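You operate a simulated robot arm through the tools that you are given. There is no shell and no other tool. Be economical: measure what you need, move in short steps, check, and stop when the job is done.

The job below is to be done with a simulated robot arm. You get a single attempt, and the scene is never put back.

Task
Take the wide red cone on the top of the low steel stand and put it away on the top of the two boxes by the winder. Put the blue cloth on the top of the low steel stand away on the top of the grey bench. Turn the tension knob 28 to 2. Fetch the red cone tube and stand it on the top of the tall steel table. Count the film rolls on the top of the tall steel table, then put as many of the teal cones from the top of the tall steel table on the left half of the wooden bench. The order is free. Set down upright: wide red cone, red cone tube, teal cone.

The check looks at the end state, three seconds after you hand in, the way a careful person would. Anything else that was tipped, shoved, dropped, spilled or broken makes it a failure. Flat cloth is picked up by pressing the open fingertips on it (5 to 10 N) and closing them slowly along it; thin cloth reads only 2 to 8 mm in the jaws.

Robot
A 6-joint arm with a two-finger parallel gripper on a trunk, on a base that drives. Base frame: it is fixed to the floor where the robot stands at the start and does not move with it; the origin is under the middle of the robot, x ahead of it, y to its left, z up; the surface under the hand at the start is at about z = 0.6. Lengths are in m, angles in degrees, forces in N, time in s.
With the tool pointing down near the work surface it reaches from about 0.1 to 0.62 m from the robot's upright axis, wherever it stands. Its first joint turns from -166.0 to 166.0 degrees. Places, roughly: blue cloth (8x8x3 cm) [0.4, 0.2, 0.6]; film roll (6x6x13 cm) [-5.3, -6, 0.9]; left half of the wooden bench [-5.3, -3.8, 0.9]; red cone tube (7x7x18 cm) [-5.5, -2.2, 1]; teal cone (9x9x13 cm) [-5.3, -6.8, 0.9]; tension knob 28 [-1.9, 2.1, 0.6]; top of the grey bench [-5.2, -5, 0.9]; top of the tall steel table [-5.3, -6.3, 0.9]; top of the two boxes by the winder [1.9, 5.6, 1]; wide red cone (16x16x18 cm) [0.5, -0.1, 0.7]. Payload 1.57 kg.
The TCP is the grasp point between the finger pads, 0.03 m short of the fingertips. In the tool frame z runs along the fingers and y along their closing line. Largest opening 0.11 m; finger width 0.024, thickness 0.012; the body of the gripper, 0.048 by 0.112 m, starts 0.078 m behind the TCP.
Orientation is told as [roll, pitch, yaw] about the base's x, y, z axes, in that order, counted from this pose: with the fingers straight down and closing along the base's y, the tool's x points along the base's -x, its y along +y and its z along -z.

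Tools
- The arm moves only by the tool arm_command. Its argument "moves" is a list of rows, each an object (a shift or turn left out is 0, a gripper value left out holds the last) with "linear": the shift along the tool's x, y, z in m, a list of three; "angular": the turn, a rotation vector about the tool's x, y, z in rad, a list of three; "gripper": the gripper command, from -1 (fully open) to 1 (shut), values between in proportion. In form: [{"linear": [tx, ty, tz], "angular": [wx, wy, wz], "gripper": gripper}, ...]. A call has 1 to 20 rows; each row shifts and turns the commanded pose from where the row before left it, along the tool's axes as they then stand. Rows are played at 5 a second. More than 0.05 m and 8.6 degrees between two rows, or a gripper value outside its range, and nothing of the call is played. Where a pose cannot be reached the arm comes as near as it can. A force on the tool above 40 N (or 10 N above the force at the start of the call, whichever is more), or a blocked arm, ends the call early, and 0.2 s more pass. The fingers move at their own pace (about 0.108 m/s each) and stop on an object; they squeeze with about 30 N. The grip force told is the motor's: it shows also when the fingers shut on nothing. Time passes only in rows, and 0.2 s behind the last, so rows that do not move let the fingers close. It gives the time, the measured TCP pose, the force on the tool (base axes), the opening and the grip force at its end, in the units of the frame above (readings bear some noise), with the torque about the TCP (base axes, N m) and any sound that the robot's microphone picked up.
- Cameras (640 x 400 px; columns grow to the right, rows downward): "scene" is now at [0.0402, 0.1338, 1.5599]; the picture's right is [-0.10, -0.99, 0.00], its down [-0.90, 0.09, -0.43] and it looks along [0.43, -0.04, -0.90] (base axes); focal length 274 px, centre (320, 200). "wrist" rides on the gripper at [0.07, 0.016, -0.141] in the tool frame; the picture's right is [-0.23, 0.97, 0.00], its down [-0.86, -0.20, -0.48] and it looks along [-0.47, -0.11, 0.88] (tool axes); focal length 222 px, centre (320, 200). There is no depth. A picture from a camera that has moved, and an enlarged one, comes with that camera's place and axes in the base frame and with its lens.
- grab_frame(camera): a new picture of that camera. The clock stands still meanwhile.
- move_column(by): slides the trunk up (or, below 0, down) by that many m; the arm and the scene camera ride with it, the base frame stays. It gives what a move gives, with no picture.
- base_move(legs): drives the robot by 1 to 6 legs, each [ahead, left, turn to the left] in m, m and degrees, along the robot's own axes; the way and the turn of a leg run together, so that a leg with both is an arc; at most 1.5 m and 180 degrees a leg. The arm and the cameras ride along, it lands a little off, and it stops where it bumps. It gives what a move gives.
- pan_tilt(pan, tilt): turns the head with the scene camera to pan (to the left, within 120 degrees either way) and tilt (down, from -29 to 69), counted from straight ahead of the robot. It gives what a move gives.
- zoom(camera, box): a new picture of the part [left, top, right, bottom] of that camera's present view, enlarged. The clock stands still meanwhile.
- finish_job(): hands the job in; it is judged then, once.

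Go step by step. Nothing tells you exact positions but the pictures and the camera data: compare them with the known pose of the tool, close in by small moves and look again before you grip or let go. The budget is 196 turns and 162 pictures, counting those below and the enlarged ones. Unless the task says otherwise, let go and move clear before handing in.

The tools are called after ">>>" as name(argument=value, ...) on one line, values as JSON. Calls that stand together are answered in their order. arm_command: Moves the arm, as the interface text tells. Its arguments: {"type":"object","properties":{"moves":{"type":"array","items":{"type":"object","properties":{"linear":{"type":"array","items":{"type":"number"}},"angular":{"type":"array","items":{"type":"number"}},"gripper":{"type":"number"}}}}},"required":["moves"]} The other tools are called the same way: move_column (by) slides the trunk up or down; base_move (legs) drives the base; pan_tilt (pan, tilt) turns the head that bears the scene camera; grab_frame (camera) takes a picture; zoom (camera, box) takes an enlarged picture of a part of a camera's view; finish_job () hands the job in.

At the start:

```text
time_s: 0.0
tool_pos: [0.3853, -0.0968, 0.8809]
orientation: [0.0, 0.1, 0.0]
ft_force: [0.7, -0.4, -0.1]
wrist_torque: [-0.01, 0.0, -0.01]
gripper_width: 0.1102
grip_force: 0.1
trunk travel left (down, up): [-0.175, 0.415]
robot x, y, heading: [-0.0004, -0.0036, -0.0]
head pan, tilt: [-5.9, 64.6]
```

scene: 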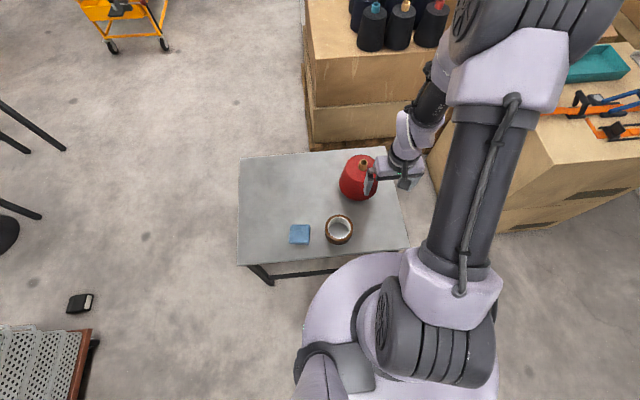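
wrist: 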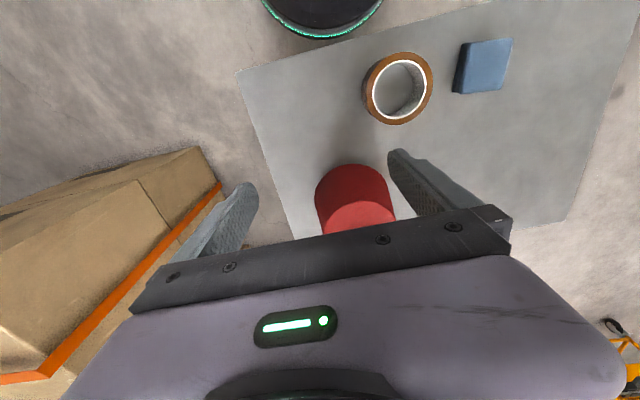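

I see the low stand with the wide red cone, the tape roll and the folded blue cloth. I'll look closer at them first.

>>> zoom(camera="scene", box=[230, 130, 430, 270])

>>> zoom(camera="wrist", box=[220, 20, 540, 240])

```text
2.86 times, centred on (330, 200) of scene
camera zoom: at [0.0402, 0.1338, 1.5599], right [-0.1, -0.99, 0.0], down [-0.9, 0.09, -0.43], along [0.43, -0.04, -0.9], focal length 783 px, centre (291, 200)
```

zoom: 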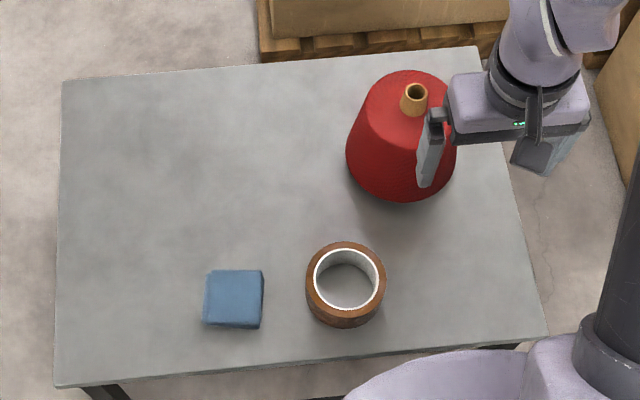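

```text
1.82 times, centred on (380, 130) of wrist
camera zoom: at [0.3162, -0.0811, 1.0224], right [0.23, 0.97, 0.0], down [0.86, -0.2, 0.48], along [0.47, -0.11, -0.88], focal length 404 px, centre (211, 327)
```

zoom: 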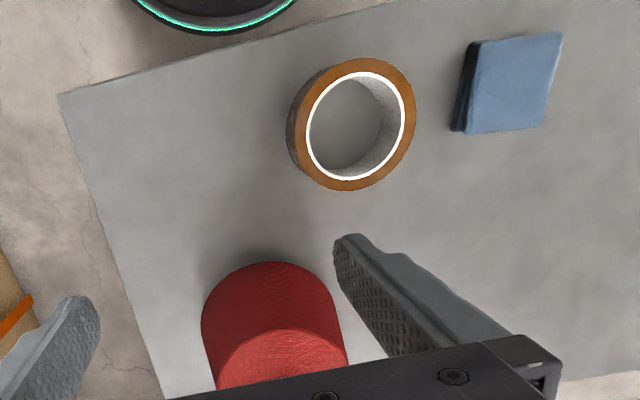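

The cone tip tube is at about (0.53, -0.057, 0.78). I'll move above it and look again.

>>> arm_command(moves=[{"linear": [0, 0, -0.03]}, {"linear": [-0.045, 0.013, 0]}, {"linear": [-0.045, 0.013, 0]}, {"linear": [-0.045, 0.014, 0]}, {"linear": [-0.01, 0, 0]}, {}])

>>> grab_frame(camera="wrist")

>>> grab_frame(camera="scene")

```text
time_s: 1.4
tool_pos: [0.5314, -0.0569, 0.9112]
orientation: [0.0, 0.0, 0.1]
ft_force: [-0.5, 0.3, -0.3]
wrist_torque: [0.0, 0.0, 0.0]
gripper_width: 0.11
grip_force: 0.1
trunk travel left (down, up): [-0.175, 0.415]
robot x, y, heading: [0.0015, -0.0011, -0.1]
head pan, tilt: [-5.9, 64.6]
```

```text
157 pictures are left
camera wrist: at [0.4615, -0.041, 1.0519], right [0.23, 0.97, 0.0], down [0.86, -0.2, 0.48], along [0.47, -0.11, -0.88], focal length 222 px, centre (320, 200)
```

wrist: 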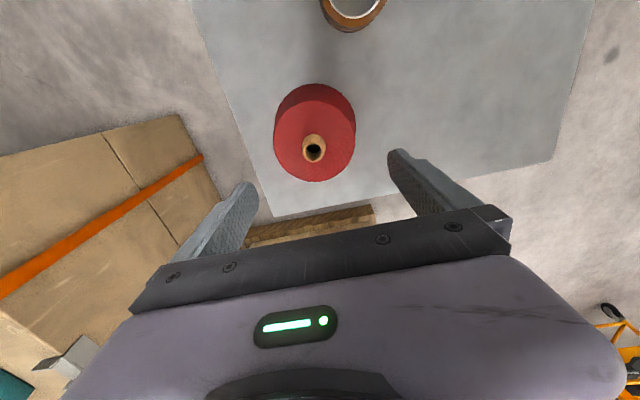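

```text
156 pictures are left
camera scene: at [0.0401, 0.1338, 1.56], right [-0.1, -0.99, 0.0], down [-0.9, 0.09, -0.43], along [0.43, -0.04, -0.9], focal length 274 px, centre (320, 200)
```

scene: 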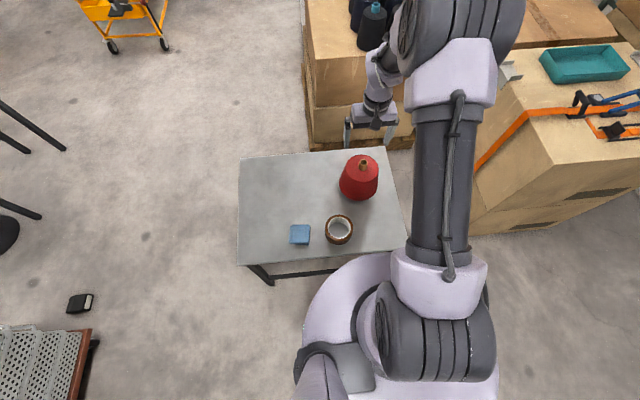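

The tip is at about (0.533, -0.062, 0.775). I'll narrow the fingers and come down partway.

>>> arm_command(moves=[{"linear": [-0.002, -0.005, 0], "gripper": -0.1}, {"linear": [0, 0, 0.045]}, {"linear": [0, 0, 0.045]}, {"linear": [0, 0, 0.02]}, {}])

>>> grab_frame(camera="wrist")

>>> zoom(camera="scene", box=[300, 80, 440, 220])

```text
time_s: 2.6
tool_pos: [0.5339, -0.0608, 0.8011]
orientation: [0.0, 0.0, 0.0]
ft_force: [-0.4, -0.5, 0.9]
wrist_torque: [0.0, -0.05, 0.0]
gripper_width: 0.0608
grip_force: 0.0
trunk travel left (down, up): [-0.175, 0.415]
robot x, y, heading: [-0.0003, 0.0002, 0.1]
head pan, tilt: [-5.9, 64.6]
```

```text
155 pictures are left
camera wrist: at [0.4634, -0.0458, 0.9418], right [0.23, 0.97, 0.0], down [0.86, -0.2, 0.48], along [0.47, -0.11, -0.88], focal length 222 px, centre (320, 200)
```

wrist: 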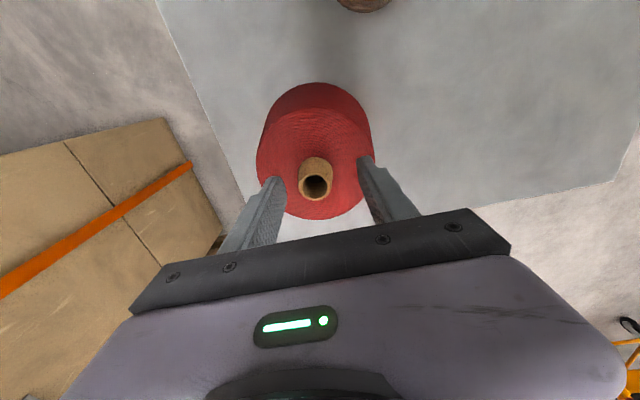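

```text
2.86 times, centred on (370, 150) of scene
camera zoom: at [0.0402, 0.1338, 1.56], right [-0.1, -0.99, 0.0], down [-0.9, 0.09, -0.43], along [0.43, -0.04, -0.9], focal length 783 px, centre (177, 343)
```

zoom: 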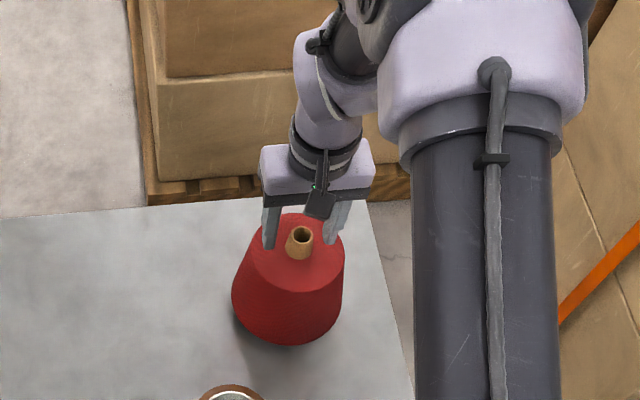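

The fingers straddle the tip. I'll come down and grip.

>>> arm_command(moves=[{"linear": [-0.001, -0.004, 0.015]}, {"linear": [0, 0, 0.01]}, {"linear": [0, 0, 0.007]}, {}])

>>> zoom(camera="scene", box=[320, 120, 400, 200])

```text
time_s: 3.6
tool_pos: [0.5344, -0.0658, 0.7721]
orientation: [-0.1, -0.3, 0.0]
ft_force: [-0.7, 0.7, 34.6]
wrist_torque: [0.32, 0.43, -0.25]
gripper_width: 0.0604
grip_force: 0.1
trunk travel left (down, up): [-0.175, 0.415]
robot x, y, heading: [0.0001, 0.0013, 0.0]
head pan, tilt: [-5.9, 64.6]
```

```text
5.00 times, centred on (360, 160) of scene
camera zoom: at [0.037, 0.1342, 1.5604], right [-0.1, -0.99, 0.0], down [-0.9, 0.09, -0.43], along [0.43, -0.04, -0.9], focal length 1371 px, centre (120, 400)
```

zoom: 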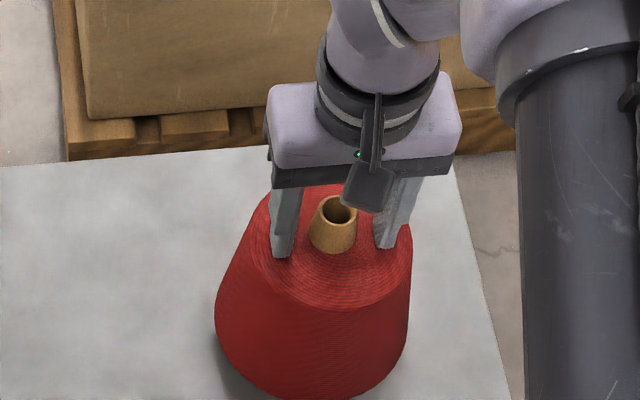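

The fingertips touched the yarn shoulder at z 0.742. I'll back off a few mm and close.

>>> arm_command(moves=[{"linear": [0, 0, -0.007]}, {"gripper": 1}, {}, {}, {}])

>>> zoom(camera="scene", box=[320, 120, 400, 200])

```text
time_s: 4.8
tool_pos: [0.5339, -0.0658, 0.7755]
orientation: [0.0, 0.1, 0.0]
ft_force: [0.4, 0.1, -0.1]
wrist_torque: [0.02, 0.09, 0.0]
gripper_width: 0.0333
grip_force: 30.2
trunk travel left (down, up): [-0.175, 0.415]
robot x, y, heading: [-0.0038, -0.0003, -0.1]
head pan, tilt: [-5.9, 64.6]
```

```text
5.00 times, centred on (360, 160) of scene
camera zoom: at [0.0413, 0.1337, 1.5598], right [-0.1, -0.99, 0.0], down [-0.9, 0.09, -0.43], along [0.43, -0.04, -0.9], focal length 1371 px, centre (120, 400)
```

zoom: 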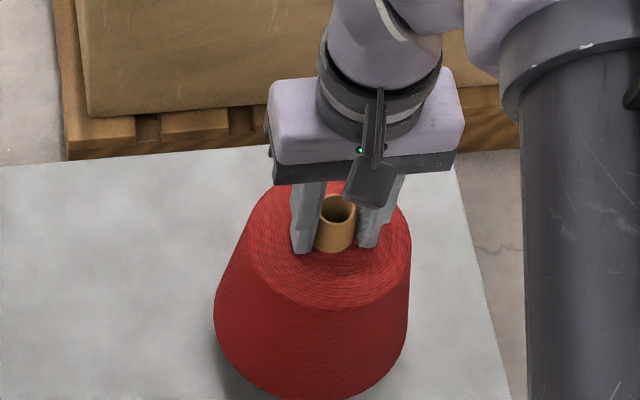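

Gripped. I'll lift it gently.

>>> arm_command(moves=[{"linear": [0, 0, -0.01]}, {"linear": [0, 0, -0.02]}, {"linear": [0, 0, -0.03]}, {"linear": [0, 0, -0.03]}, {}, {}])

>>> grab_frame(camera="scene")

```text
time_s: 6.2
tool_pos: [0.5322, -0.0652, 0.8666]
orientation: [0.0, 0.0, 0.0]
ft_force: [-0.4, 1.2, -11.5]
wrist_torque: [-0.01, 0.1, 0.02]
gripper_width: 0.033
grip_force: 29.8
trunk travel left (down, up): [-0.175, 0.415]
robot x, y, heading: [0.0036, -0.0, 0.1]
head pan, tilt: [-5.9, 64.6]
```

```text
151 pictures are left
camera scene: at [0.0413, 0.1337, 1.5599], right [-0.1, -0.99, 0.0], down [-0.9, 0.09, -0.43], along [0.43, -0.04, -0.9], focal length 274 px, centre (320, 200)
```

scene: 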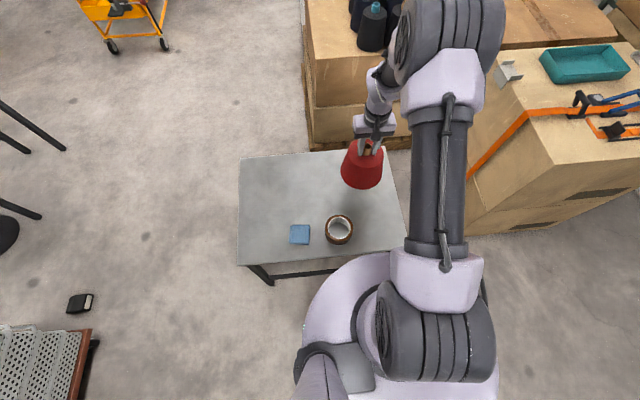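

The cone is held (about 1.17 kg). I'll raise the trunk, pull the arm in and look around before driving.

>>> move_column(by=0.38)

>>> arm_command(moves=[{"linear": [0.04, 0, 0]}, {"linear": [0.04, 0, 0]}, {"linear": [0.04, 0, 0]}, {"linear": [0.04, 0, 0]}, {}])

>>> pan_tilt(pan=70, tilt=25)

>>> grab_frame(camera="scene")

>>> pan_tilt(pan=20, tilt=30)

>>> grab_frame(camera="scene")

>>> pan_tilt(pan=118, tilt=25)

>>> grab_frame(camera="scene")

```text
time_s: 9.9
tool_pos: [0.5334, -0.0657, 1.2453]
orientation: [0.1, 0.2, -0.1]
ft_force: [-0.9, 0.1, -12.4]
wrist_torque: [0.01, 0.06, -0.02]
gripper_width: 0.033
grip_force: 29.9
trunk travel left (down, up): [-0.555, 0.035]
robot x, y, heading: [-0.0009, 0.0031, 0.1]
head pan, tilt: [-5.9, 64.6]
```

```text
time_s: 11.1
tool_pos: [0.3749, -0.066, 1.2454]
orientation: [0.0, 0.0, 0.0]
ft_force: [1.0, -1.2, -12.5]
wrist_torque: [-0.01, 0.1, 0.0]
gripper_width: 0.033
grip_force: 30.1
trunk travel left (down, up): [-0.555, 0.035]
robot x, y, heading: [0.0036, -0.0005, 0.1]
head pan, tilt: [-5.9, 64.6]
```

```text
time_s: 12.6
tool_pos: [0.3728, -0.0659, 1.247]
orientation: [0.0, 0.1, 0.0]
ft_force: [-0.3, 0.2, -11.9]
wrist_torque: [-0.01, 0.05, 0.02]
gripper_width: 0.0332
grip_force: 30.1
trunk travel left (down, up): [-0.555, 0.035]
robot x, y, heading: [-0.0019, 0.0, 0.1]
head pan, tilt: [70.0, 25.0]
```

```text
150 pictures are left
camera scene: at [0.0119, 0.2265, 1.995], right [0.94, -0.34, 0.0], down [-0.15, -0.4, -0.91], along [0.31, 0.85, -0.42], focal length 274 px, centre (320, 200)
```

scene: 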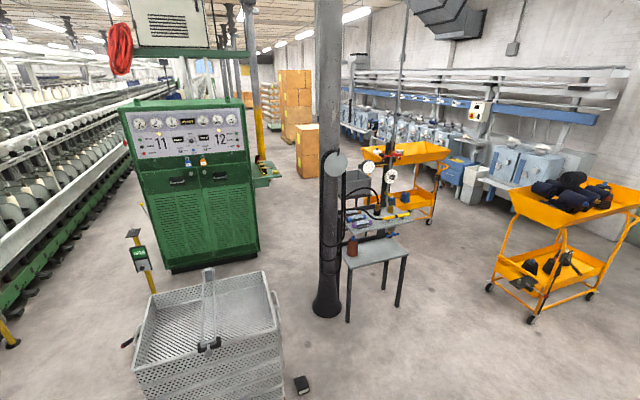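

```text
time_s: 13.7
tool_pos: [0.3719, -0.0652, 1.2457]
orientation: [0.0, 0.0, 0.0]
ft_force: [-0.9, 0.3, -11.6]
wrist_torque: [0.01, 0.09, 0.0]
gripper_width: 0.0331
grip_force: 29.7
trunk travel left (down, up): [-0.555, 0.035]
robot x, y, heading: [-0.0008, 0.0012, 0.0]
head pan, tilt: [20.0, 30.0]
```

```text
149 pictures are left
camera scene: at [0.0652, 0.1709, 1.9871], right [0.34, -0.94, 0.0], down [-0.47, -0.17, -0.87], along [0.81, 0.3, -0.5], focal length 274 px, centre (320, 200)
```

scene: 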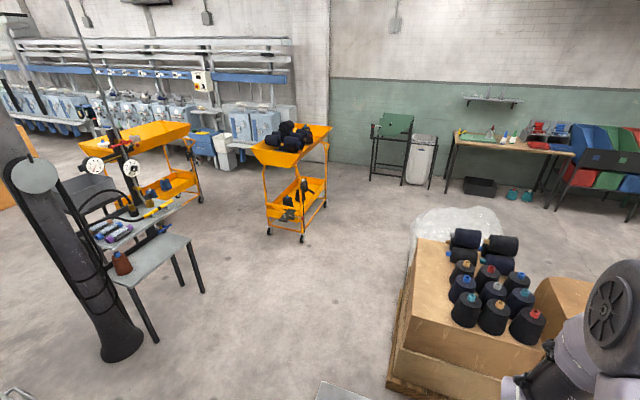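

```text
time_s: 15.5
tool_pos: [0.3735, -0.066, 1.246]
orientation: [0.0, 0.1, -0.1]
ft_force: [-0.6, -0.6, -11.2]
wrist_torque: [0.0, 0.1, 0.0]
gripper_width: 0.0332
grip_force: 29.7
trunk travel left (down, up): [-0.555, 0.035]
robot x, y, heading: [-0.0015, -0.0011, -0.0]
head pan, tilt: [118.0, 25.0]
```

```text
148 pictures are left
camera scene: at [-0.063, 0.2213, 1.9951], right [0.88, 0.47, 0.0], down [0.2, -0.37, -0.91], along [-0.43, 0.8, -0.42], focal length 274 px, centre (320, 200)
```

scene: 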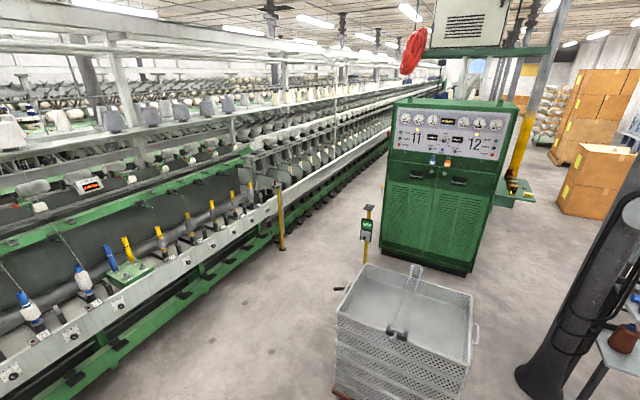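

The two boxes lie past the pillar, at about (1.9, 5.6). The gap beside the pillar looks tight, so I'll go round east of the small gauge table, between it and the yellow cart, and look from there.

>>> base_move(legs=[[0, 0.75, 0], [0.9, 0.25, 0], [0.6, 0.05, 0], [0, 0, 90]])

>>> pan_tilt(pan=0, tilt=25)

>>> grab_frame(camera="scene")

```text
time_s: 30.8
tool_pos: [1.5761, 1.4017, 1.2451]
orientation: [0.0, 0.0, 89.4]
ft_force: [0.1, 0.5, -11.5]
wrist_torque: [-0.06, 0.0, -0.03]
gripper_width: 0.0328
grip_force: 30.2
trunk travel left (down, up): [-0.555, 0.035]
robot x, y, heading: [1.5085, 1.0332, 89.6]
head pan, tilt: [118.0, 25.0]
```

```text
time_s: 32.8
tool_pos: [1.575, 1.4026, 1.2459]
orientation: [0.0, 0.0, 89.4]
ft_force: [0.3, -0.5, -12.3]
wrist_torque: [-0.05, -0.01, 0.01]
gripper_width: 0.0328
grip_force: 30.0
trunk travel left (down, up): [-0.555, 0.035]
robot x, y, heading: [1.5065, 1.0277, 89.4]
head pan, tilt: [0.0, 25.0]
```

```text
147 pictures are left
camera scene: at [1.366, 1.1052, 1.995], right [1.0, -0.01, 0.0], down [0.0, -0.42, -0.91], along [0.01, 0.91, -0.42], focal length 274 px, centre (320, 200)
```

scene: 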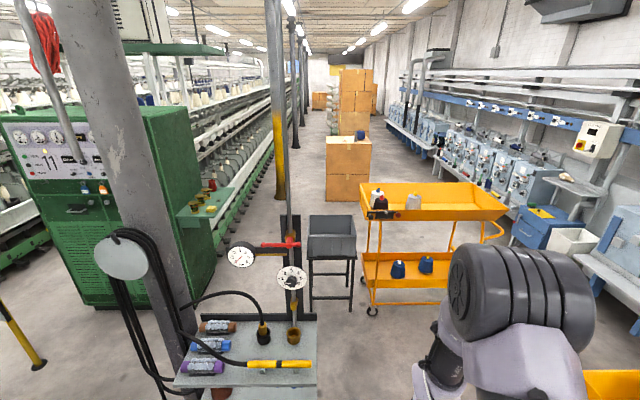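

The gap between the gauge table and yellow cart 1 looks passable, and so does going east of yellow cart 2. I'll check the clearances with steeper views.

>>> pan_tilt(pan=-60, tilt=35)

>>> grab_frame(camera="scene")

>>> pan_tilt(pan=0, tilt=55)

>>> grab_frame(camera="scene")

```text
time_s: 34.1
tool_pos: [1.5758, 1.4032, 1.2454]
orientation: [0.0, 0.0, 89.5]
ft_force: [-0.1, -0.1, -12.0]
wrist_torque: [-0.07, 0.02, 0.02]
gripper_width: 0.0325
grip_force: 29.9
trunk travel left (down, up): [-0.555, 0.035]
robot x, y, heading: [1.5086, 1.028, 89.3]
head pan, tilt: [-60.0, 35.0]
```

```text
146 pictures are left
camera scene: at [1.4418, 1.0564, 1.9793], right [0.49, -0.87, 0.0], down [-0.5, -0.28, -0.82], along [0.71, 0.4, -0.57], focal length 274 px, centre (320, 200)
```

scene: 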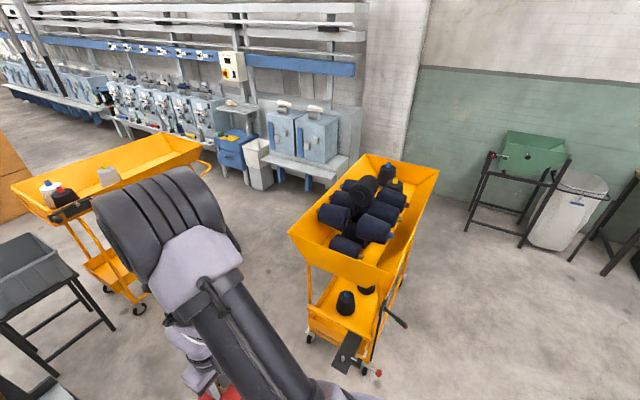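

```text
time_s: 35.4
tool_pos: [1.5753, 1.4032, 1.2455]
orientation: [0.0, 0.0, 89.5]
ft_force: [0.0, 0.0, -11.4]
wrist_torque: [-0.11, -0.02, 0.02]
gripper_width: 0.0327
grip_force: 30.0
trunk travel left (down, up): [-0.555, 0.035]
robot x, y, heading: [1.5073, 1.0299, 89.4]
head pan, tilt: [0.0, 55.0]
```

```text
145 pictures are left
camera scene: at [1.3659, 1.0851, 1.9511], right [1.0, -0.01, 0.0], down [-0.01, -0.82, -0.57], along [0.01, 0.57, -0.82], focal length 274 px, centre (320, 200)
```

scene: 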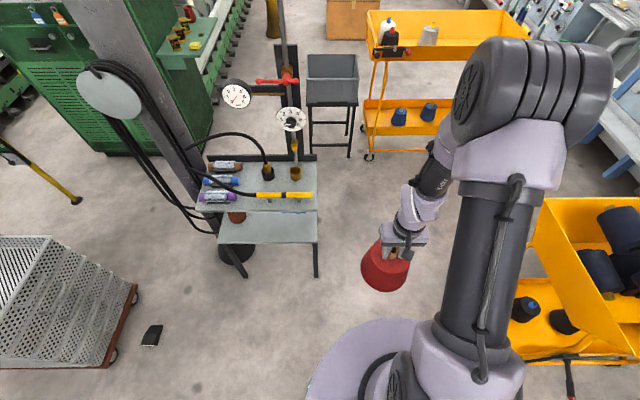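

Clearances are fine. I'll drive north between them, then east.

>>> base_move(legs=[[0, -0.31, 0], [1.3, 0, 0], [0, 0, -90], [1.42, 0, 0]])

>>> pan_tilt(pan=80, tilt=35)

>>> grab_frame(camera="scene")

```text
time_s: 54.2
tool_pos: [3.6339, 2.2381, 1.2456]
orientation: [0.0, 0.1, -1.1]
ft_force: [0.0, -0.2, -12.1]
wrist_torque: [0.05, 0.03, -0.02]
gripper_width: 0.032
grip_force: 29.7
trunk travel left (down, up): [-0.555, 0.035]
robot x, y, heading: [3.2628, 2.3138, -1.2]
head pan, tilt: [0.0, 55.0]
```

```text
time_s: 55.7
tool_pos: [3.6338, 2.2381, 1.2457]
orientation: [0.1, 0.0, -1.0]
ft_force: [0.5, 0.7, -11.8]
wrist_torque: [0.03, 0.03, -0.03]
gripper_width: 0.0323
grip_force: 29.9
trunk travel left (down, up): [-0.555, 0.035]
robot x, y, heading: [3.2604, 2.3087, -1.1]
head pan, tilt: [80.0, 35.0]
```

```text
144 pictures are left
camera scene: at [3.2607, 2.537, 1.9793], right [0.98, -0.19, 0.0], down [-0.11, -0.56, -0.82], along [0.16, 0.8, -0.57], focal length 274 px, centre (320, 200)
```

scene: 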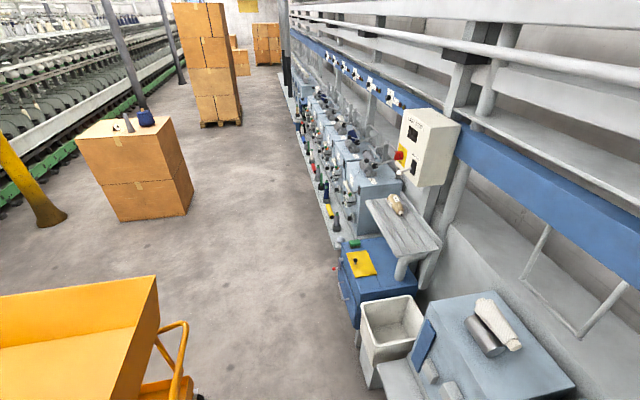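

Clear corridor. I'll turn north, go past cart 2 and strafe toward the boxes.

>>> base_move(legs=[[0, 0, 91], [1.2, 0, 0], [1.1, 0, 0], [0, 1.3, 0]])

>>> pan_tilt(pan=0, tilt=45)

>>> grab_frame(camera="scene")

```text
time_s: 77.0
tool_pos: [2.0249, 4.9915, 1.2452]
orientation: [0.0, -0.1, 89.1]
ft_force: [-0.4, 0.1, -12.5]
wrist_torque: [-0.01, 0.03, -0.01]
gripper_width: 0.032
grip_force: 30.4
trunk travel left (down, up): [-0.555, 0.035]
robot x, y, heading: [1.9465, 4.6178, 89.1]
head pan, tilt: [80.0, 35.0]
```

```text
time_s: 78.6
tool_pos: [2.0247, 4.9906, 1.2452]
orientation: [0.1, -0.1, 89.0]
ft_force: [-0.1, -0.5, -11.4]
wrist_torque: [0.02, 0.04, -0.01]
gripper_width: 0.0318
grip_force: 30.2
trunk travel left (down, up): [-0.555, 0.035]
robot x, y, heading: [1.954, 4.6225, 89.4]
head pan, tilt: [0.0, 45.0]
```

```text
143 pictures are left
camera scene: at [1.8126, 4.6837, 1.9645], right [1.0, -0.02, 0.0], down [-0.01, -0.71, -0.71], along [0.01, 0.71, -0.71], focal length 274 px, centre (320, 200)
```

scene: 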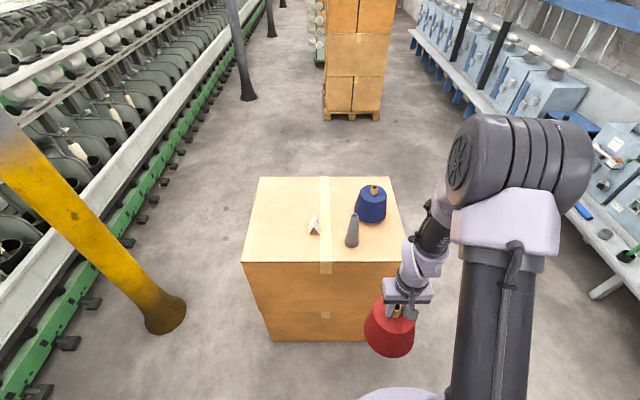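

The box top is at z≈0.96, with items on the right half. The left part, around (1.62, 5.54), is free. I'll line up with it.

>>> base_move(legs=[[0, 0.4, 0.5], [0.32, 0, 0]])

>>> grab_frame(camera="scene")

>>> grab_frame(camera="wrist")

```text
time_s: 82.8
tool_pos: [1.6244, 5.3175, 1.2444]
orientation: [-0.1, 0.0, 89.8]
ft_force: [-1.3, 0.1, -12.5]
wrist_torque: [-0.01, 0.02, -0.02]
gripper_width: 0.0317
grip_force: 29.9
trunk travel left (down, up): [-0.555, 0.035]
robot x, y, heading: [1.554, 4.9474, 89.7]
head pan, tilt: [0.0, 45.0]
```

```text
142 pictures are left
camera scene: at [1.4162, 5.009, 1.9645], right [1.0, 0.0, 0.0], down [0.0, -0.71, -0.71], along [0.0, 0.71, -0.71], focal length 274 px, centre (320, 200)
```

scene: 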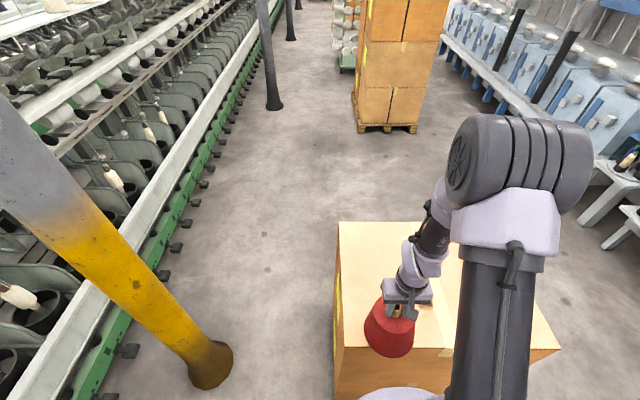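

```text
141 pictures are left
camera wrist: at [1.6074, 5.2485, 1.3869], right [-0.97, 0.23, 0.0], down [0.2, 0.85, 0.48], along [0.11, 0.46, -0.88], focal length 222 px, centre (320, 200)
```

wrist: 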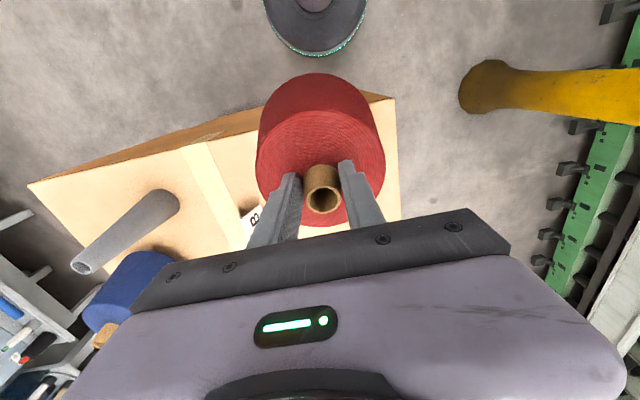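

Extending over the free spot, then lowering.

>>> arm_command(moves=[{"linear": [-0.045, 0, 0]}, {"linear": [-0.045, 0, 0]}, {"linear": [-0.045, 0, 0]}, {"linear": [-0.045, 0, 0]}, {"linear": [-0.005, 0, 0]}, {"linear": [0, 0, 0.03]}, {"linear": [0, 0, 0.03]}, {"linear": [0, 0, 0.015]}, {}])

>>> grab_frame(camera="wrist")

>>> grab_frame(camera="scene")

```text
time_s: 84.6
tool_pos: [1.6239, 5.5051, 1.1818]
orientation: [0.0, -0.6, 89.7]
ft_force: [1.0, -8.8, 25.1]
wrist_torque: [-0.97, -0.02, -0.03]
gripper_width: 0.0324
grip_force: 29.8
trunk travel left (down, up): [-0.555, 0.035]
robot x, y, heading: [1.5542, 4.9463, 89.8]
head pan, tilt: [0.0, 45.0]
stopped in row 8: the force on the tool passed its limit at 60 N (the readings are from after the stop); the commanded pose is now the measured one
```

```text
140 pictures are left
camera wrist: at [1.6082, 5.4338, 1.3221], right [-0.97, 0.23, 0.0], down [0.2, 0.85, 0.49], along [0.11, 0.47, -0.87], focal length 222 px, centre (320, 200)
```

wrist: 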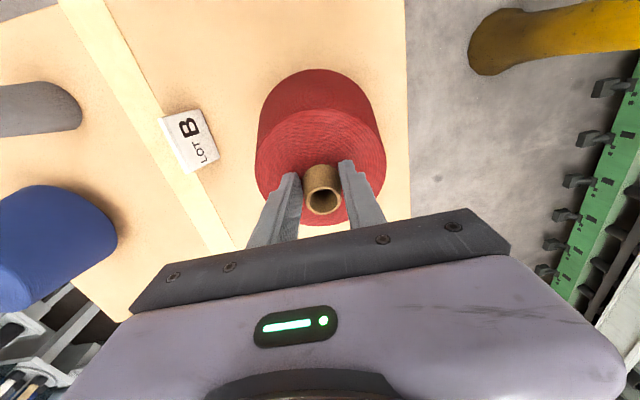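

```text
139 pictures are left
camera scene: at [1.4159, 5.0049, 1.965], right [1.0, 0.0, 0.0], down [0.0, -0.71, -0.71], along [0.0, 0.71, -0.71], focal length 274 px, centre (320, 200)
```

scene: 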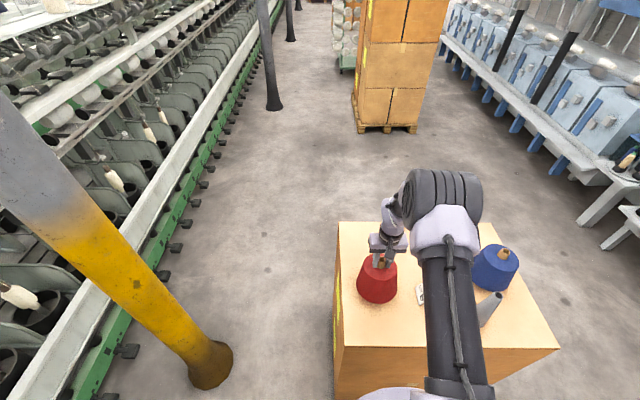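

The cone is on the box surface. I'll ease the pressure and release.

>>> arm_command(moves=[{"linear": [0, 0, -0.003]}, {}, {}])

```text
time_s: 85.4
tool_pos: [1.6246, 5.5082, 1.1818]
orientation: [0.0, -0.5, 89.8]
ft_force: [0.6, -0.4, -11.6]
wrist_torque: [-0.04, 0.02, -0.01]
gripper_width: 0.0319
grip_force: 29.9
trunk travel left (down, up): [-0.555, 0.035]
robot x, y, heading: [1.5566, 4.946, 89.8]
head pan, tilt: [0.0, 45.0]
```

>>> arm_command(moves=[{"linear": [0, 0, 0.0015], "angular": [0, 0.009, 0]}, {}])

```text
time_s: 86.0
tool_pos: [1.624, 5.5089, 1.1813]
orientation: [0.0, -0.1, 89.9]
ft_force: [-0.5, 2.9, 5.2]
wrist_torque: [0.94, 0.14, 0.01]
gripper_width: 0.0319
grip_force: 29.7
trunk travel left (down, up): [-0.555, 0.035]
robot x, y, heading: [1.5533, 4.9465, 89.9]
head pan, tilt: [0.0, 45.0]
```

Light contact now. I'll open the fingers and rise straight up.

>>> arm_command(moves=[{"gripper": 0.2}, {"gripper": -0.1}, {}, {}, {"linear": [0, 0, -0.03]}, {"linear": [0, 0, -0.04]}, {"linear": [0, 0, -0.04]}, {}])

>>> grab_frame(camera="wrist")

```text
time_s: 87.8
tool_pos: [1.6241, 5.5084, 1.29]
orientation: [-0.1, 0.1, 89.9]
ft_force: [0.0, -0.5, -0.4]
wrist_torque: [0.0, 0.02, 0.0]
gripper_width: 0.0604
grip_force: 0.0
trunk travel left (down, up): [-0.555, 0.035]
robot x, y, heading: [1.5566, 4.9476, 89.9]
head pan, tilt: [0.0, 45.0]
```

```text
138 pictures are left
camera wrist: at [1.608, 5.4375, 1.4322], right [-0.97, 0.23, 0.0], down [0.2, 0.85, 0.48], along [0.11, 0.46, -0.88], focal length 222 px, centre (320, 200)
```

wrist: 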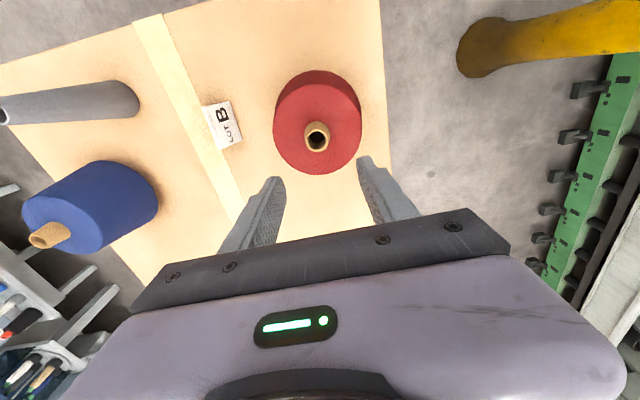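

The cone stands upright and undisturbed on the boxes. I'll retract the arm and retrace my route.

>>> arm_command(moves=[{"linear": [0.045, 0, 0]}, {"linear": [0.045, 0, 0]}, {"linear": [0.045, 0, 0]}, {"linear": [0.045, 0, 0]}, {"linear": [0.04, 0, 0]}, {}])

>>> base_move(legs=[[-0.33, 0, 0], [0, -0.85, 0], [0, -0.84, 0], [-1.15, 0, 0], [-1.15, 0, 0]])

```text
time_s: 89.2
tool_pos: [1.623, 5.2891, 1.291]
orientation: [-0.2, 0.0, 89.9]
ft_force: [0.6, -0.4, -0.5]
wrist_torque: [-0.03, -0.01, -0.01]
gripper_width: 0.0605
grip_force: 0.1
trunk travel left (down, up): [-0.555, 0.035]
robot x, y, heading: [1.5581, 4.9461, 89.5]
head pan, tilt: [0.0, 45.0]
```

```text
time_s: 110.4
tool_pos: [3.3305, 2.6664, 1.2906]
orientation: [0.0, -0.1, 91.0]
ft_force: [-0.2, -1.1, 0.3]
wrist_torque: [-0.02, -0.01, -0.01]
gripper_width: 0.0605
grip_force: 0.0
trunk travel left (down, up): [-0.555, 0.035]
robot x, y, heading: [3.2698, 2.3233, 91.0]
head pan, tilt: [0.0, 45.0]
```

>>> base_move(legs=[[0, 0.72, -1], [0, 0.72, 0], [-1.28, 0, 0], [0, 1.2, 0], [-0.2, 0.6, 0], [0, 0.8, 0]])

>>> pan_tilt(pan=50, tilt=35)

>>> grab_frame(camera="scene")

```text
time_s: 136.7
tool_pos: [-0.7031, 1.1309, 1.2913]
orientation: [0.0, 0.0, 90.6]
ft_force: [-0.2, 1.1, -0.7]
wrist_torque: [0.0, 0.02, -0.01]
gripper_width: 0.0605
grip_force: 0.0
trunk travel left (down, up): [-0.555, 0.035]
robot x, y, heading: [-0.7669, 0.7899, 90.5]
head pan, tilt: [0.0, 45.0]
```

```text
time_s: 137.9
tool_pos: [-0.7033, 1.1298, 1.2909]
orientation: [-0.1, 0.0, 90.6]
ft_force: [0.8, -0.1, 0.2]
wrist_torque: [-0.01, -0.01, 0.03]
gripper_width: 0.0604
grip_force: 0.1
trunk travel left (down, up): [-0.555, 0.035]
robot x, y, heading: [-0.7645, 0.7903, 90.3]
head pan, tilt: [50.0, 35.0]
```

```text
137 pictures are left
camera scene: at [-0.9741, 0.823, 1.9793], right [0.63, 0.77, 0.0], down [0.44, -0.36, -0.82], along [-0.63, 0.52, -0.57], focal length 274 px, centre (320, 200)
```

scene: 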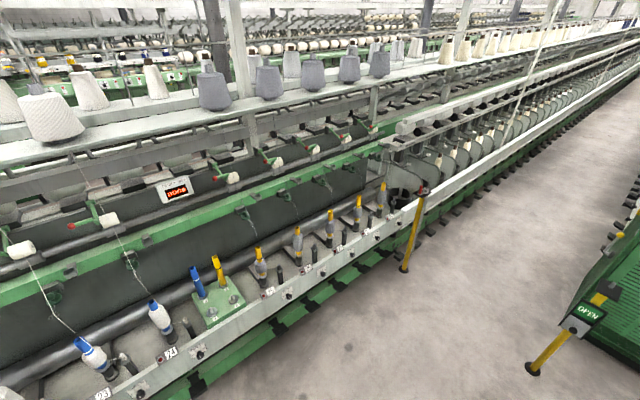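

Knob 28 should project near (374, 235). I'll zoom in on it.

>>> zoom(camera="scene", box=[250, 180, 430, 310])

```text
3.08 times, centred on (340, 245) of scene
camera zoom: at [-0.9741, 0.823, 1.9793], right [0.63, 0.77, 0.0], down [0.44, -0.36, -0.82], along [-0.63, 0.52, -0.57], focal length 844 px, centre (258, 62)
```

zoom: 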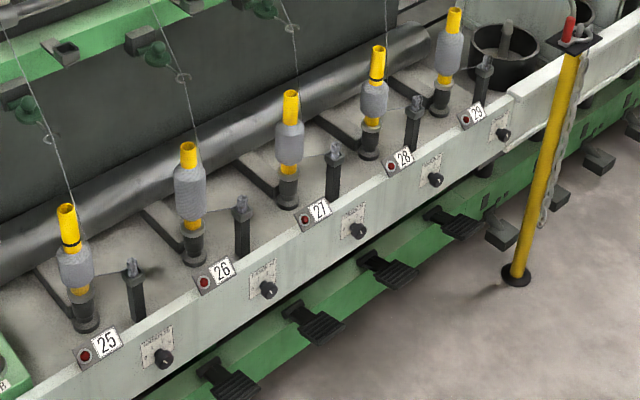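

The rail runs along y with its knobs on the aisle face at x≈-1.855; knob 28 is at (-1.852, 2.095, ~0.6). I'll drive to about (-1.2, 2.0) and face it.

>>> base_move(legs=[[0, 0.47, 0], [1.25, 0, 0], [0, 0, 90]])

>>> move_column(by=-0.45)

>>> pan_tilt(pan=0, tilt=50)

>>> grab_frame(camera="scene")

```text
time_s: 150.4
tool_pos: [-1.5992, 2.0924, 1.2912]
orientation: [0.0, -0.1, -179.1]
ft_force: [-0.4, -0.3, 0.7]
wrist_torque: [-0.01, 0.0, 0.01]
gripper_width: 0.0605
grip_force: 0.0
trunk travel left (down, up): [-0.555, 0.035]
robot x, y, heading: [-1.2566, 2.0304, -179.1]
head pan, tilt: [50.0, 35.0]
```

```text
refused: -0.45 is not a number from -0.4 to 0.4
```

```text
time_s: 151.6
tool_pos: [-1.5992, 2.0919, 1.2904]
orientation: [0.0, 0.0, -179.2]
ft_force: [0.1, -0.1, 0.4]
wrist_torque: [0.02, 0.03, 0.0]
gripper_width: 0.0606
grip_force: 0.2
trunk travel left (down, up): [-0.555, 0.035]
robot x, y, heading: [-1.2555, 2.0332, -179.4]
head pan, tilt: [0.0, 50.0]
```

```text
135 pictures are left
camera scene: at [-1.3127, 1.8903, 1.9576], right [-0.02, 1.0, 0.0], down [0.77, 0.01, -0.64], along [-0.64, -0.01, -0.77], focal length 274 px, centre (320, 200)
```

scene: 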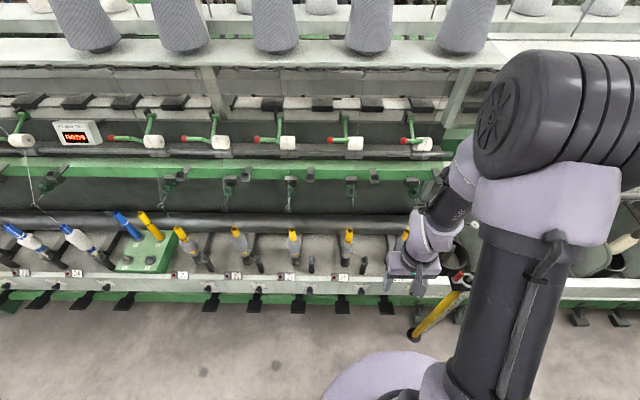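

I'll lower the trunk and turn the tool to point horizontally at the rail.

>>> move_column(by=-0.4)

>>> arm_command(moves=[{"angular": [0, -0.1428, 0]}, {"angular": [0, -0.1428, 0]}, {"angular": [0, -0.1428, 0]}, {"angular": [0, -0.1428, 0]}, {"angular": [0, -0.1428, 0]}, {"angular": [0, -0.1428, 0]}, {"angular": [0, -0.1428, 0]}, {"angular": [0, -0.1428, 0]}, {"angular": [0, -0.1428, 0]}, {"angular": [0, -0.1428, 0]}, {"angular": [0, -0.1428, 0]}, {}])

>>> grab_frame(camera="scene")

>>> grab_frame(camera="wrist")

```text
time_s: 155.4
tool_pos: [-1.599, 2.0931, 0.8917]
orientation: [0.0, 0.1, -179.2]
ft_force: [0.0, -0.2, -0.4]
wrist_torque: [0.03, 0.02, 0.0]
gripper_width: 0.0605
grip_force: 0.0
trunk travel left (down, up): [-0.155, 0.435]
robot x, y, heading: [-1.2609, 2.0323, -179.4]
head pan, tilt: [0.0, 50.0]
```

```text
time_s: 158.0
tool_pos: [-1.6837, 2.1255, 0.8774]
orientation: [-5.3, -81.8, -174.0]
ft_force: [0.3, 0.7, 0.2]
wrist_torque: [0.02, 0.0, 0.0]
gripper_width: 0.0606
grip_force: 0.0
out of reach, approached as far as the arm can: row 2, 3, 4, 5, 6, 7
trunk travel left (down, up): [-0.155, 0.435]
robot x, y, heading: [-1.2608, 2.03, -179.2]
head pan, tilt: [0.0, 50.0]
```

```text
134 pictures are left
camera scene: at [-1.3128, 1.8904, 1.5576], right [-0.01, 1.0, 0.0], down [0.77, 0.01, -0.64], along [-0.64, -0.01, -0.77], focal length 274 px, centre (320, 200)
```

scene: 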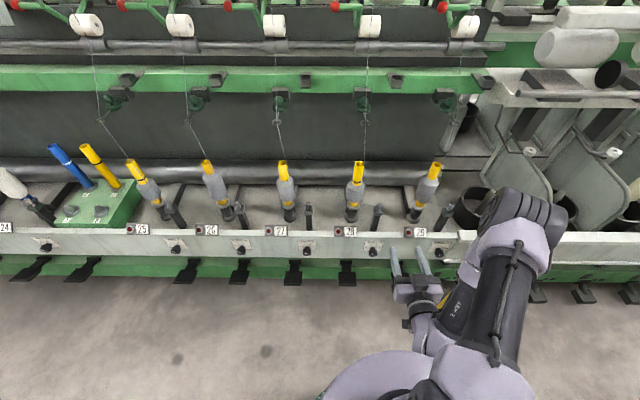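

```text
133 pictures are left
camera wrist: at [-1.533, 2.111, 0.8285], right [-0.02, -0.98, 0.21], down [0.35, 0.19, 0.92], along [-0.94, 0.09, 0.34], focal length 222 px, centre (320, 200)
```

wrist: 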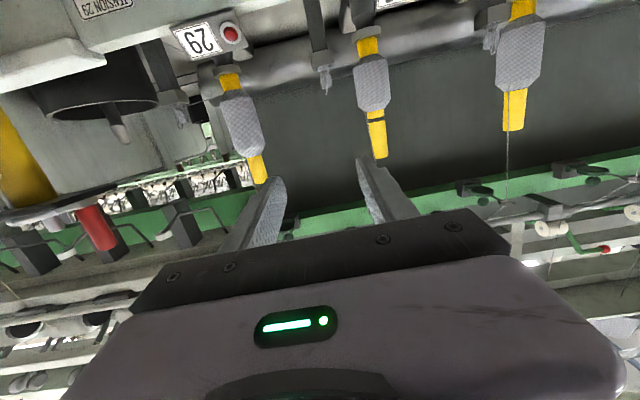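

>>> zoom(camera="scene", box=[325, 210, 425, 275])

```text
6.15 times, centred on (375, 242) of scene
camera zoom: at [-1.3128, 1.8904, 1.5576], right [-0.01, 1.0, 0.0], down [0.77, 0.01, -0.64], along [-0.64, -0.01, -0.77], focal length 1687 px, centre (-18, -62)
```

zoom: 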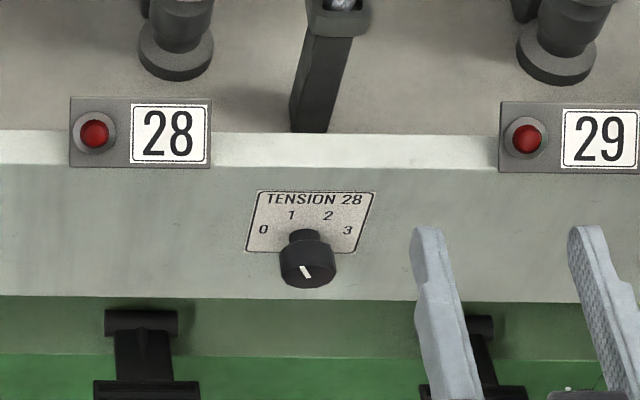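

>>> arm_command(moves=[{}, {}, {}])

```text
time_s: 158.8
tool_pos: [-1.6829, 2.1241, 0.8765]
orientation: [-5.9, -81.9, -173.2]
ft_force: [0.1, 0.3, 0.2]
wrist_torque: [0.0, -0.01, 0.01]
gripper_width: 0.0603
grip_force: 0.1
trunk travel left (down, up): [-0.155, 0.435]
robot x, y, heading: [-1.254, 2.0339, -179.2]
head pan, tilt: [0.0, 50.0]
```

>>> move_column(by=-0.14)

>>> arm_command(moves=[{"linear": [0.03, 0, 0.02]}, {"linear": [0.03, 0, 0.02], "angular": [0, -0.05, 0]}, {"linear": [0.03, 0, 0.01], "angular": [0, -0.05, 0]}, {"linear": [0.02, 0, 0], "angular": [0, -0.04, 0]}, {}])

>>> grab_frame(camera="wrist")

```text
time_s: 160.5
tool_pos: [-1.6843, 2.1254, 0.7349]
orientation: [-6.0, -81.8, -173.2]
ft_force: [0.8, -0.5, 0.3]
wrist_torque: [0.01, 0.0, 0.02]
gripper_width: 0.0607
grip_force: 0.0
trunk travel left (down, up): [-0.015, 0.575]
robot x, y, heading: [-1.2566, 2.0318, -179.5]
head pan, tilt: [0.0, 50.0]
```

```text
time_s: 161.7
tool_pos: [-1.7043, 2.1174, 0.6099]
orientation: [14.2, -87.8, 166.6]
ft_force: [-0.8, -0.9, 0.2]
wrist_torque: [-0.01, 0.0, 0.03]
gripper_width: 0.0604
grip_force: 0.1
trunk travel left (down, up): [-0.015, 0.575]
robot x, y, heading: [-1.2593, 2.0302, -179.3]
head pan, tilt: [0.0, 50.0]
```

```text
131 pictures are left
camera wrist: at [-1.5602, 2.1013, 0.5462], right [0.01, -0.97, 0.24], down [0.44, 0.21, 0.87], along [-0.9, 0.1, 0.43], focal length 222 px, centre (320, 200)
```

wrist: 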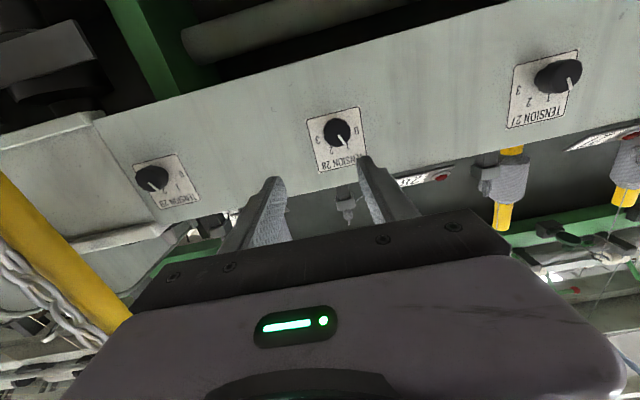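

>>> zoom(camera="wrist", box=[290, 90, 390, 190])

```text
4.00 times, centred on (340, 140) of wrist
camera zoom: at [-1.5602, 2.1013, 0.5462], right [0.01, -0.97, 0.24], down [0.44, 0.21, 0.87], along [-0.9, 0.1, 0.43], focal length 888 px, centre (240, 440)
```

zoom: 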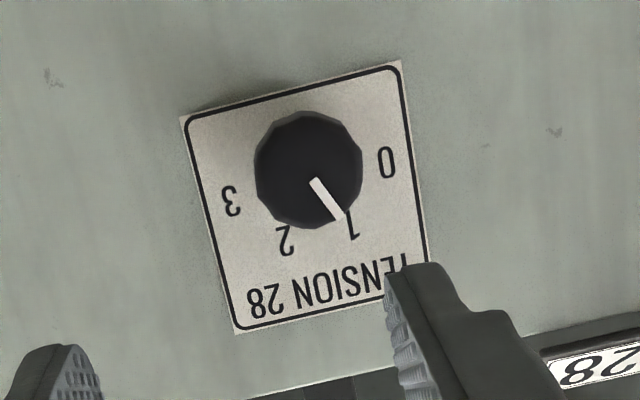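

Knob 28 points at 1 on the dial; labels are about 50° apart, so 2 is 50° clockwise. The knob face is at about (-1.838, 2.09, 0.596). I'll align to it.

>>> arm_command(moves=[{"linear": [0.008, 0.014, 0], "angular": [0, -0.038, 0]}, {"linear": [0.006, 0.013, 0.02]}, {"linear": [0, 0, 0.03]}, {}])

>>> grab_frame(camera="wrist")

>>> zoom(camera="scene", box=[325, 190, 425, 290])

```text
time_s: 162.7
tool_pos: [-1.7546, 2.0888, 0.5963]
orientation: [89.9, -89.4, 91.1]
ft_force: [-0.1, -0.1, 0.2]
wrist_torque: [-0.03, -0.02, -0.02]
gripper_width: 0.0607
grip_force: 0.1
trunk travel left (down, up): [-0.015, 0.575]
robot x, y, heading: [-1.2576, 2.0297, -179.3]
head pan, tilt: [0.0, 50.0]
```

```text
129 pictures are left
camera wrist: at [-1.613, 2.0736, 0.5273], right [0.01, -0.97, 0.24], down [0.48, 0.21, 0.85], along [-0.88, 0.1, 0.46], focal length 222 px, centre (320, 200)
```

wrist: 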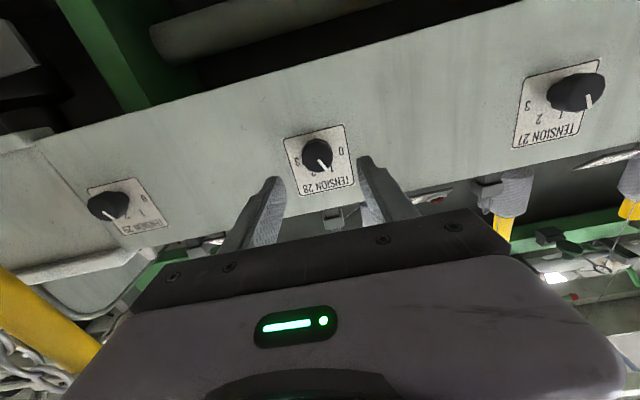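

```text
4.00 times, centred on (375, 240) of scene
camera zoom: at [-1.3128, 1.8904, 1.4176], right [-0.01, 1.0, 0.0], down [0.77, 0.01, -0.64], along [-0.64, -0.01, -0.77], focal length 1096 px, centre (100, 40)
```

zoom: 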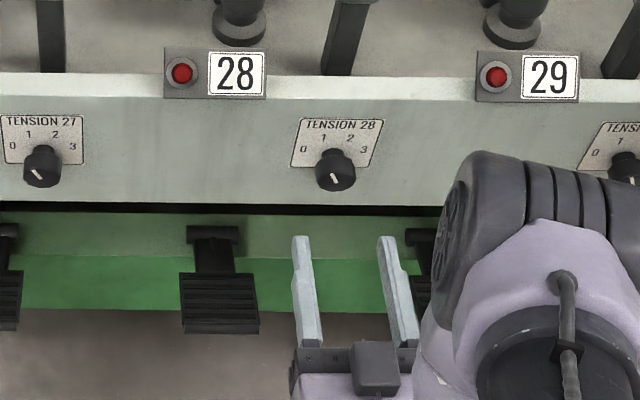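

Aligned within a few mm. I'll advance over the knob with force checks.

>>> arm_command(moves=[{"linear": [0, 0.003, 0.03]}, {"linear": [0, 0, 0.02]}, {"linear": [0, 0, 0.015]}, {}])

>>> zoom(camera="scene", box=[335, 205, 415, 285])

>>> zoom(camera="wrist", box=[220, 100, 420, 240])

```text
time_s: 163.7
tool_pos: [-1.8179, 2.0856, 0.5974]
orientation: [92.1, -89.4, 88.8]
ft_force: [-0.5, -0.4, 0.1]
wrist_torque: [-0.02, 0.02, 0.02]
gripper_width: 0.0606
grip_force: 0.0
trunk travel left (down, up): [-0.015, 0.575]
robot x, y, heading: [-1.253, 2.03, -179.0]
head pan, tilt: [0.0, 50.0]
```

```text
5.00 times, centred on (375, 245) of scene
camera zoom: at [-1.3128, 1.8904, 1.4176], right [-0.01, 1.0, 0.0], down [0.77, 0.01, -0.64], along [-0.64, -0.01, -0.77], focal length 1371 px, centre (45, -25)
```

zoom: 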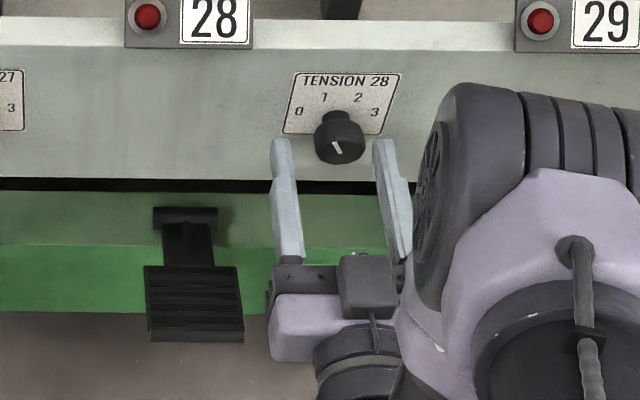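

```text
2.86 times, centred on (320, 170) of wrist
camera zoom: at [-1.6778, 2.0695, 0.5275], right [0.01, -0.97, 0.24], down [0.48, 0.21, 0.85], along [-0.88, 0.1, 0.47], focal length 635 px, centre (320, 286)
```

zoom: 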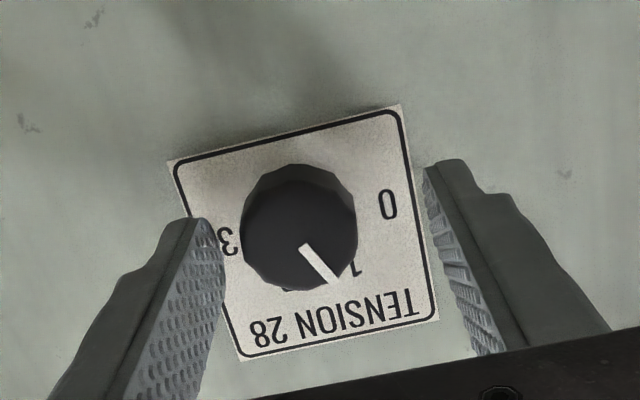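

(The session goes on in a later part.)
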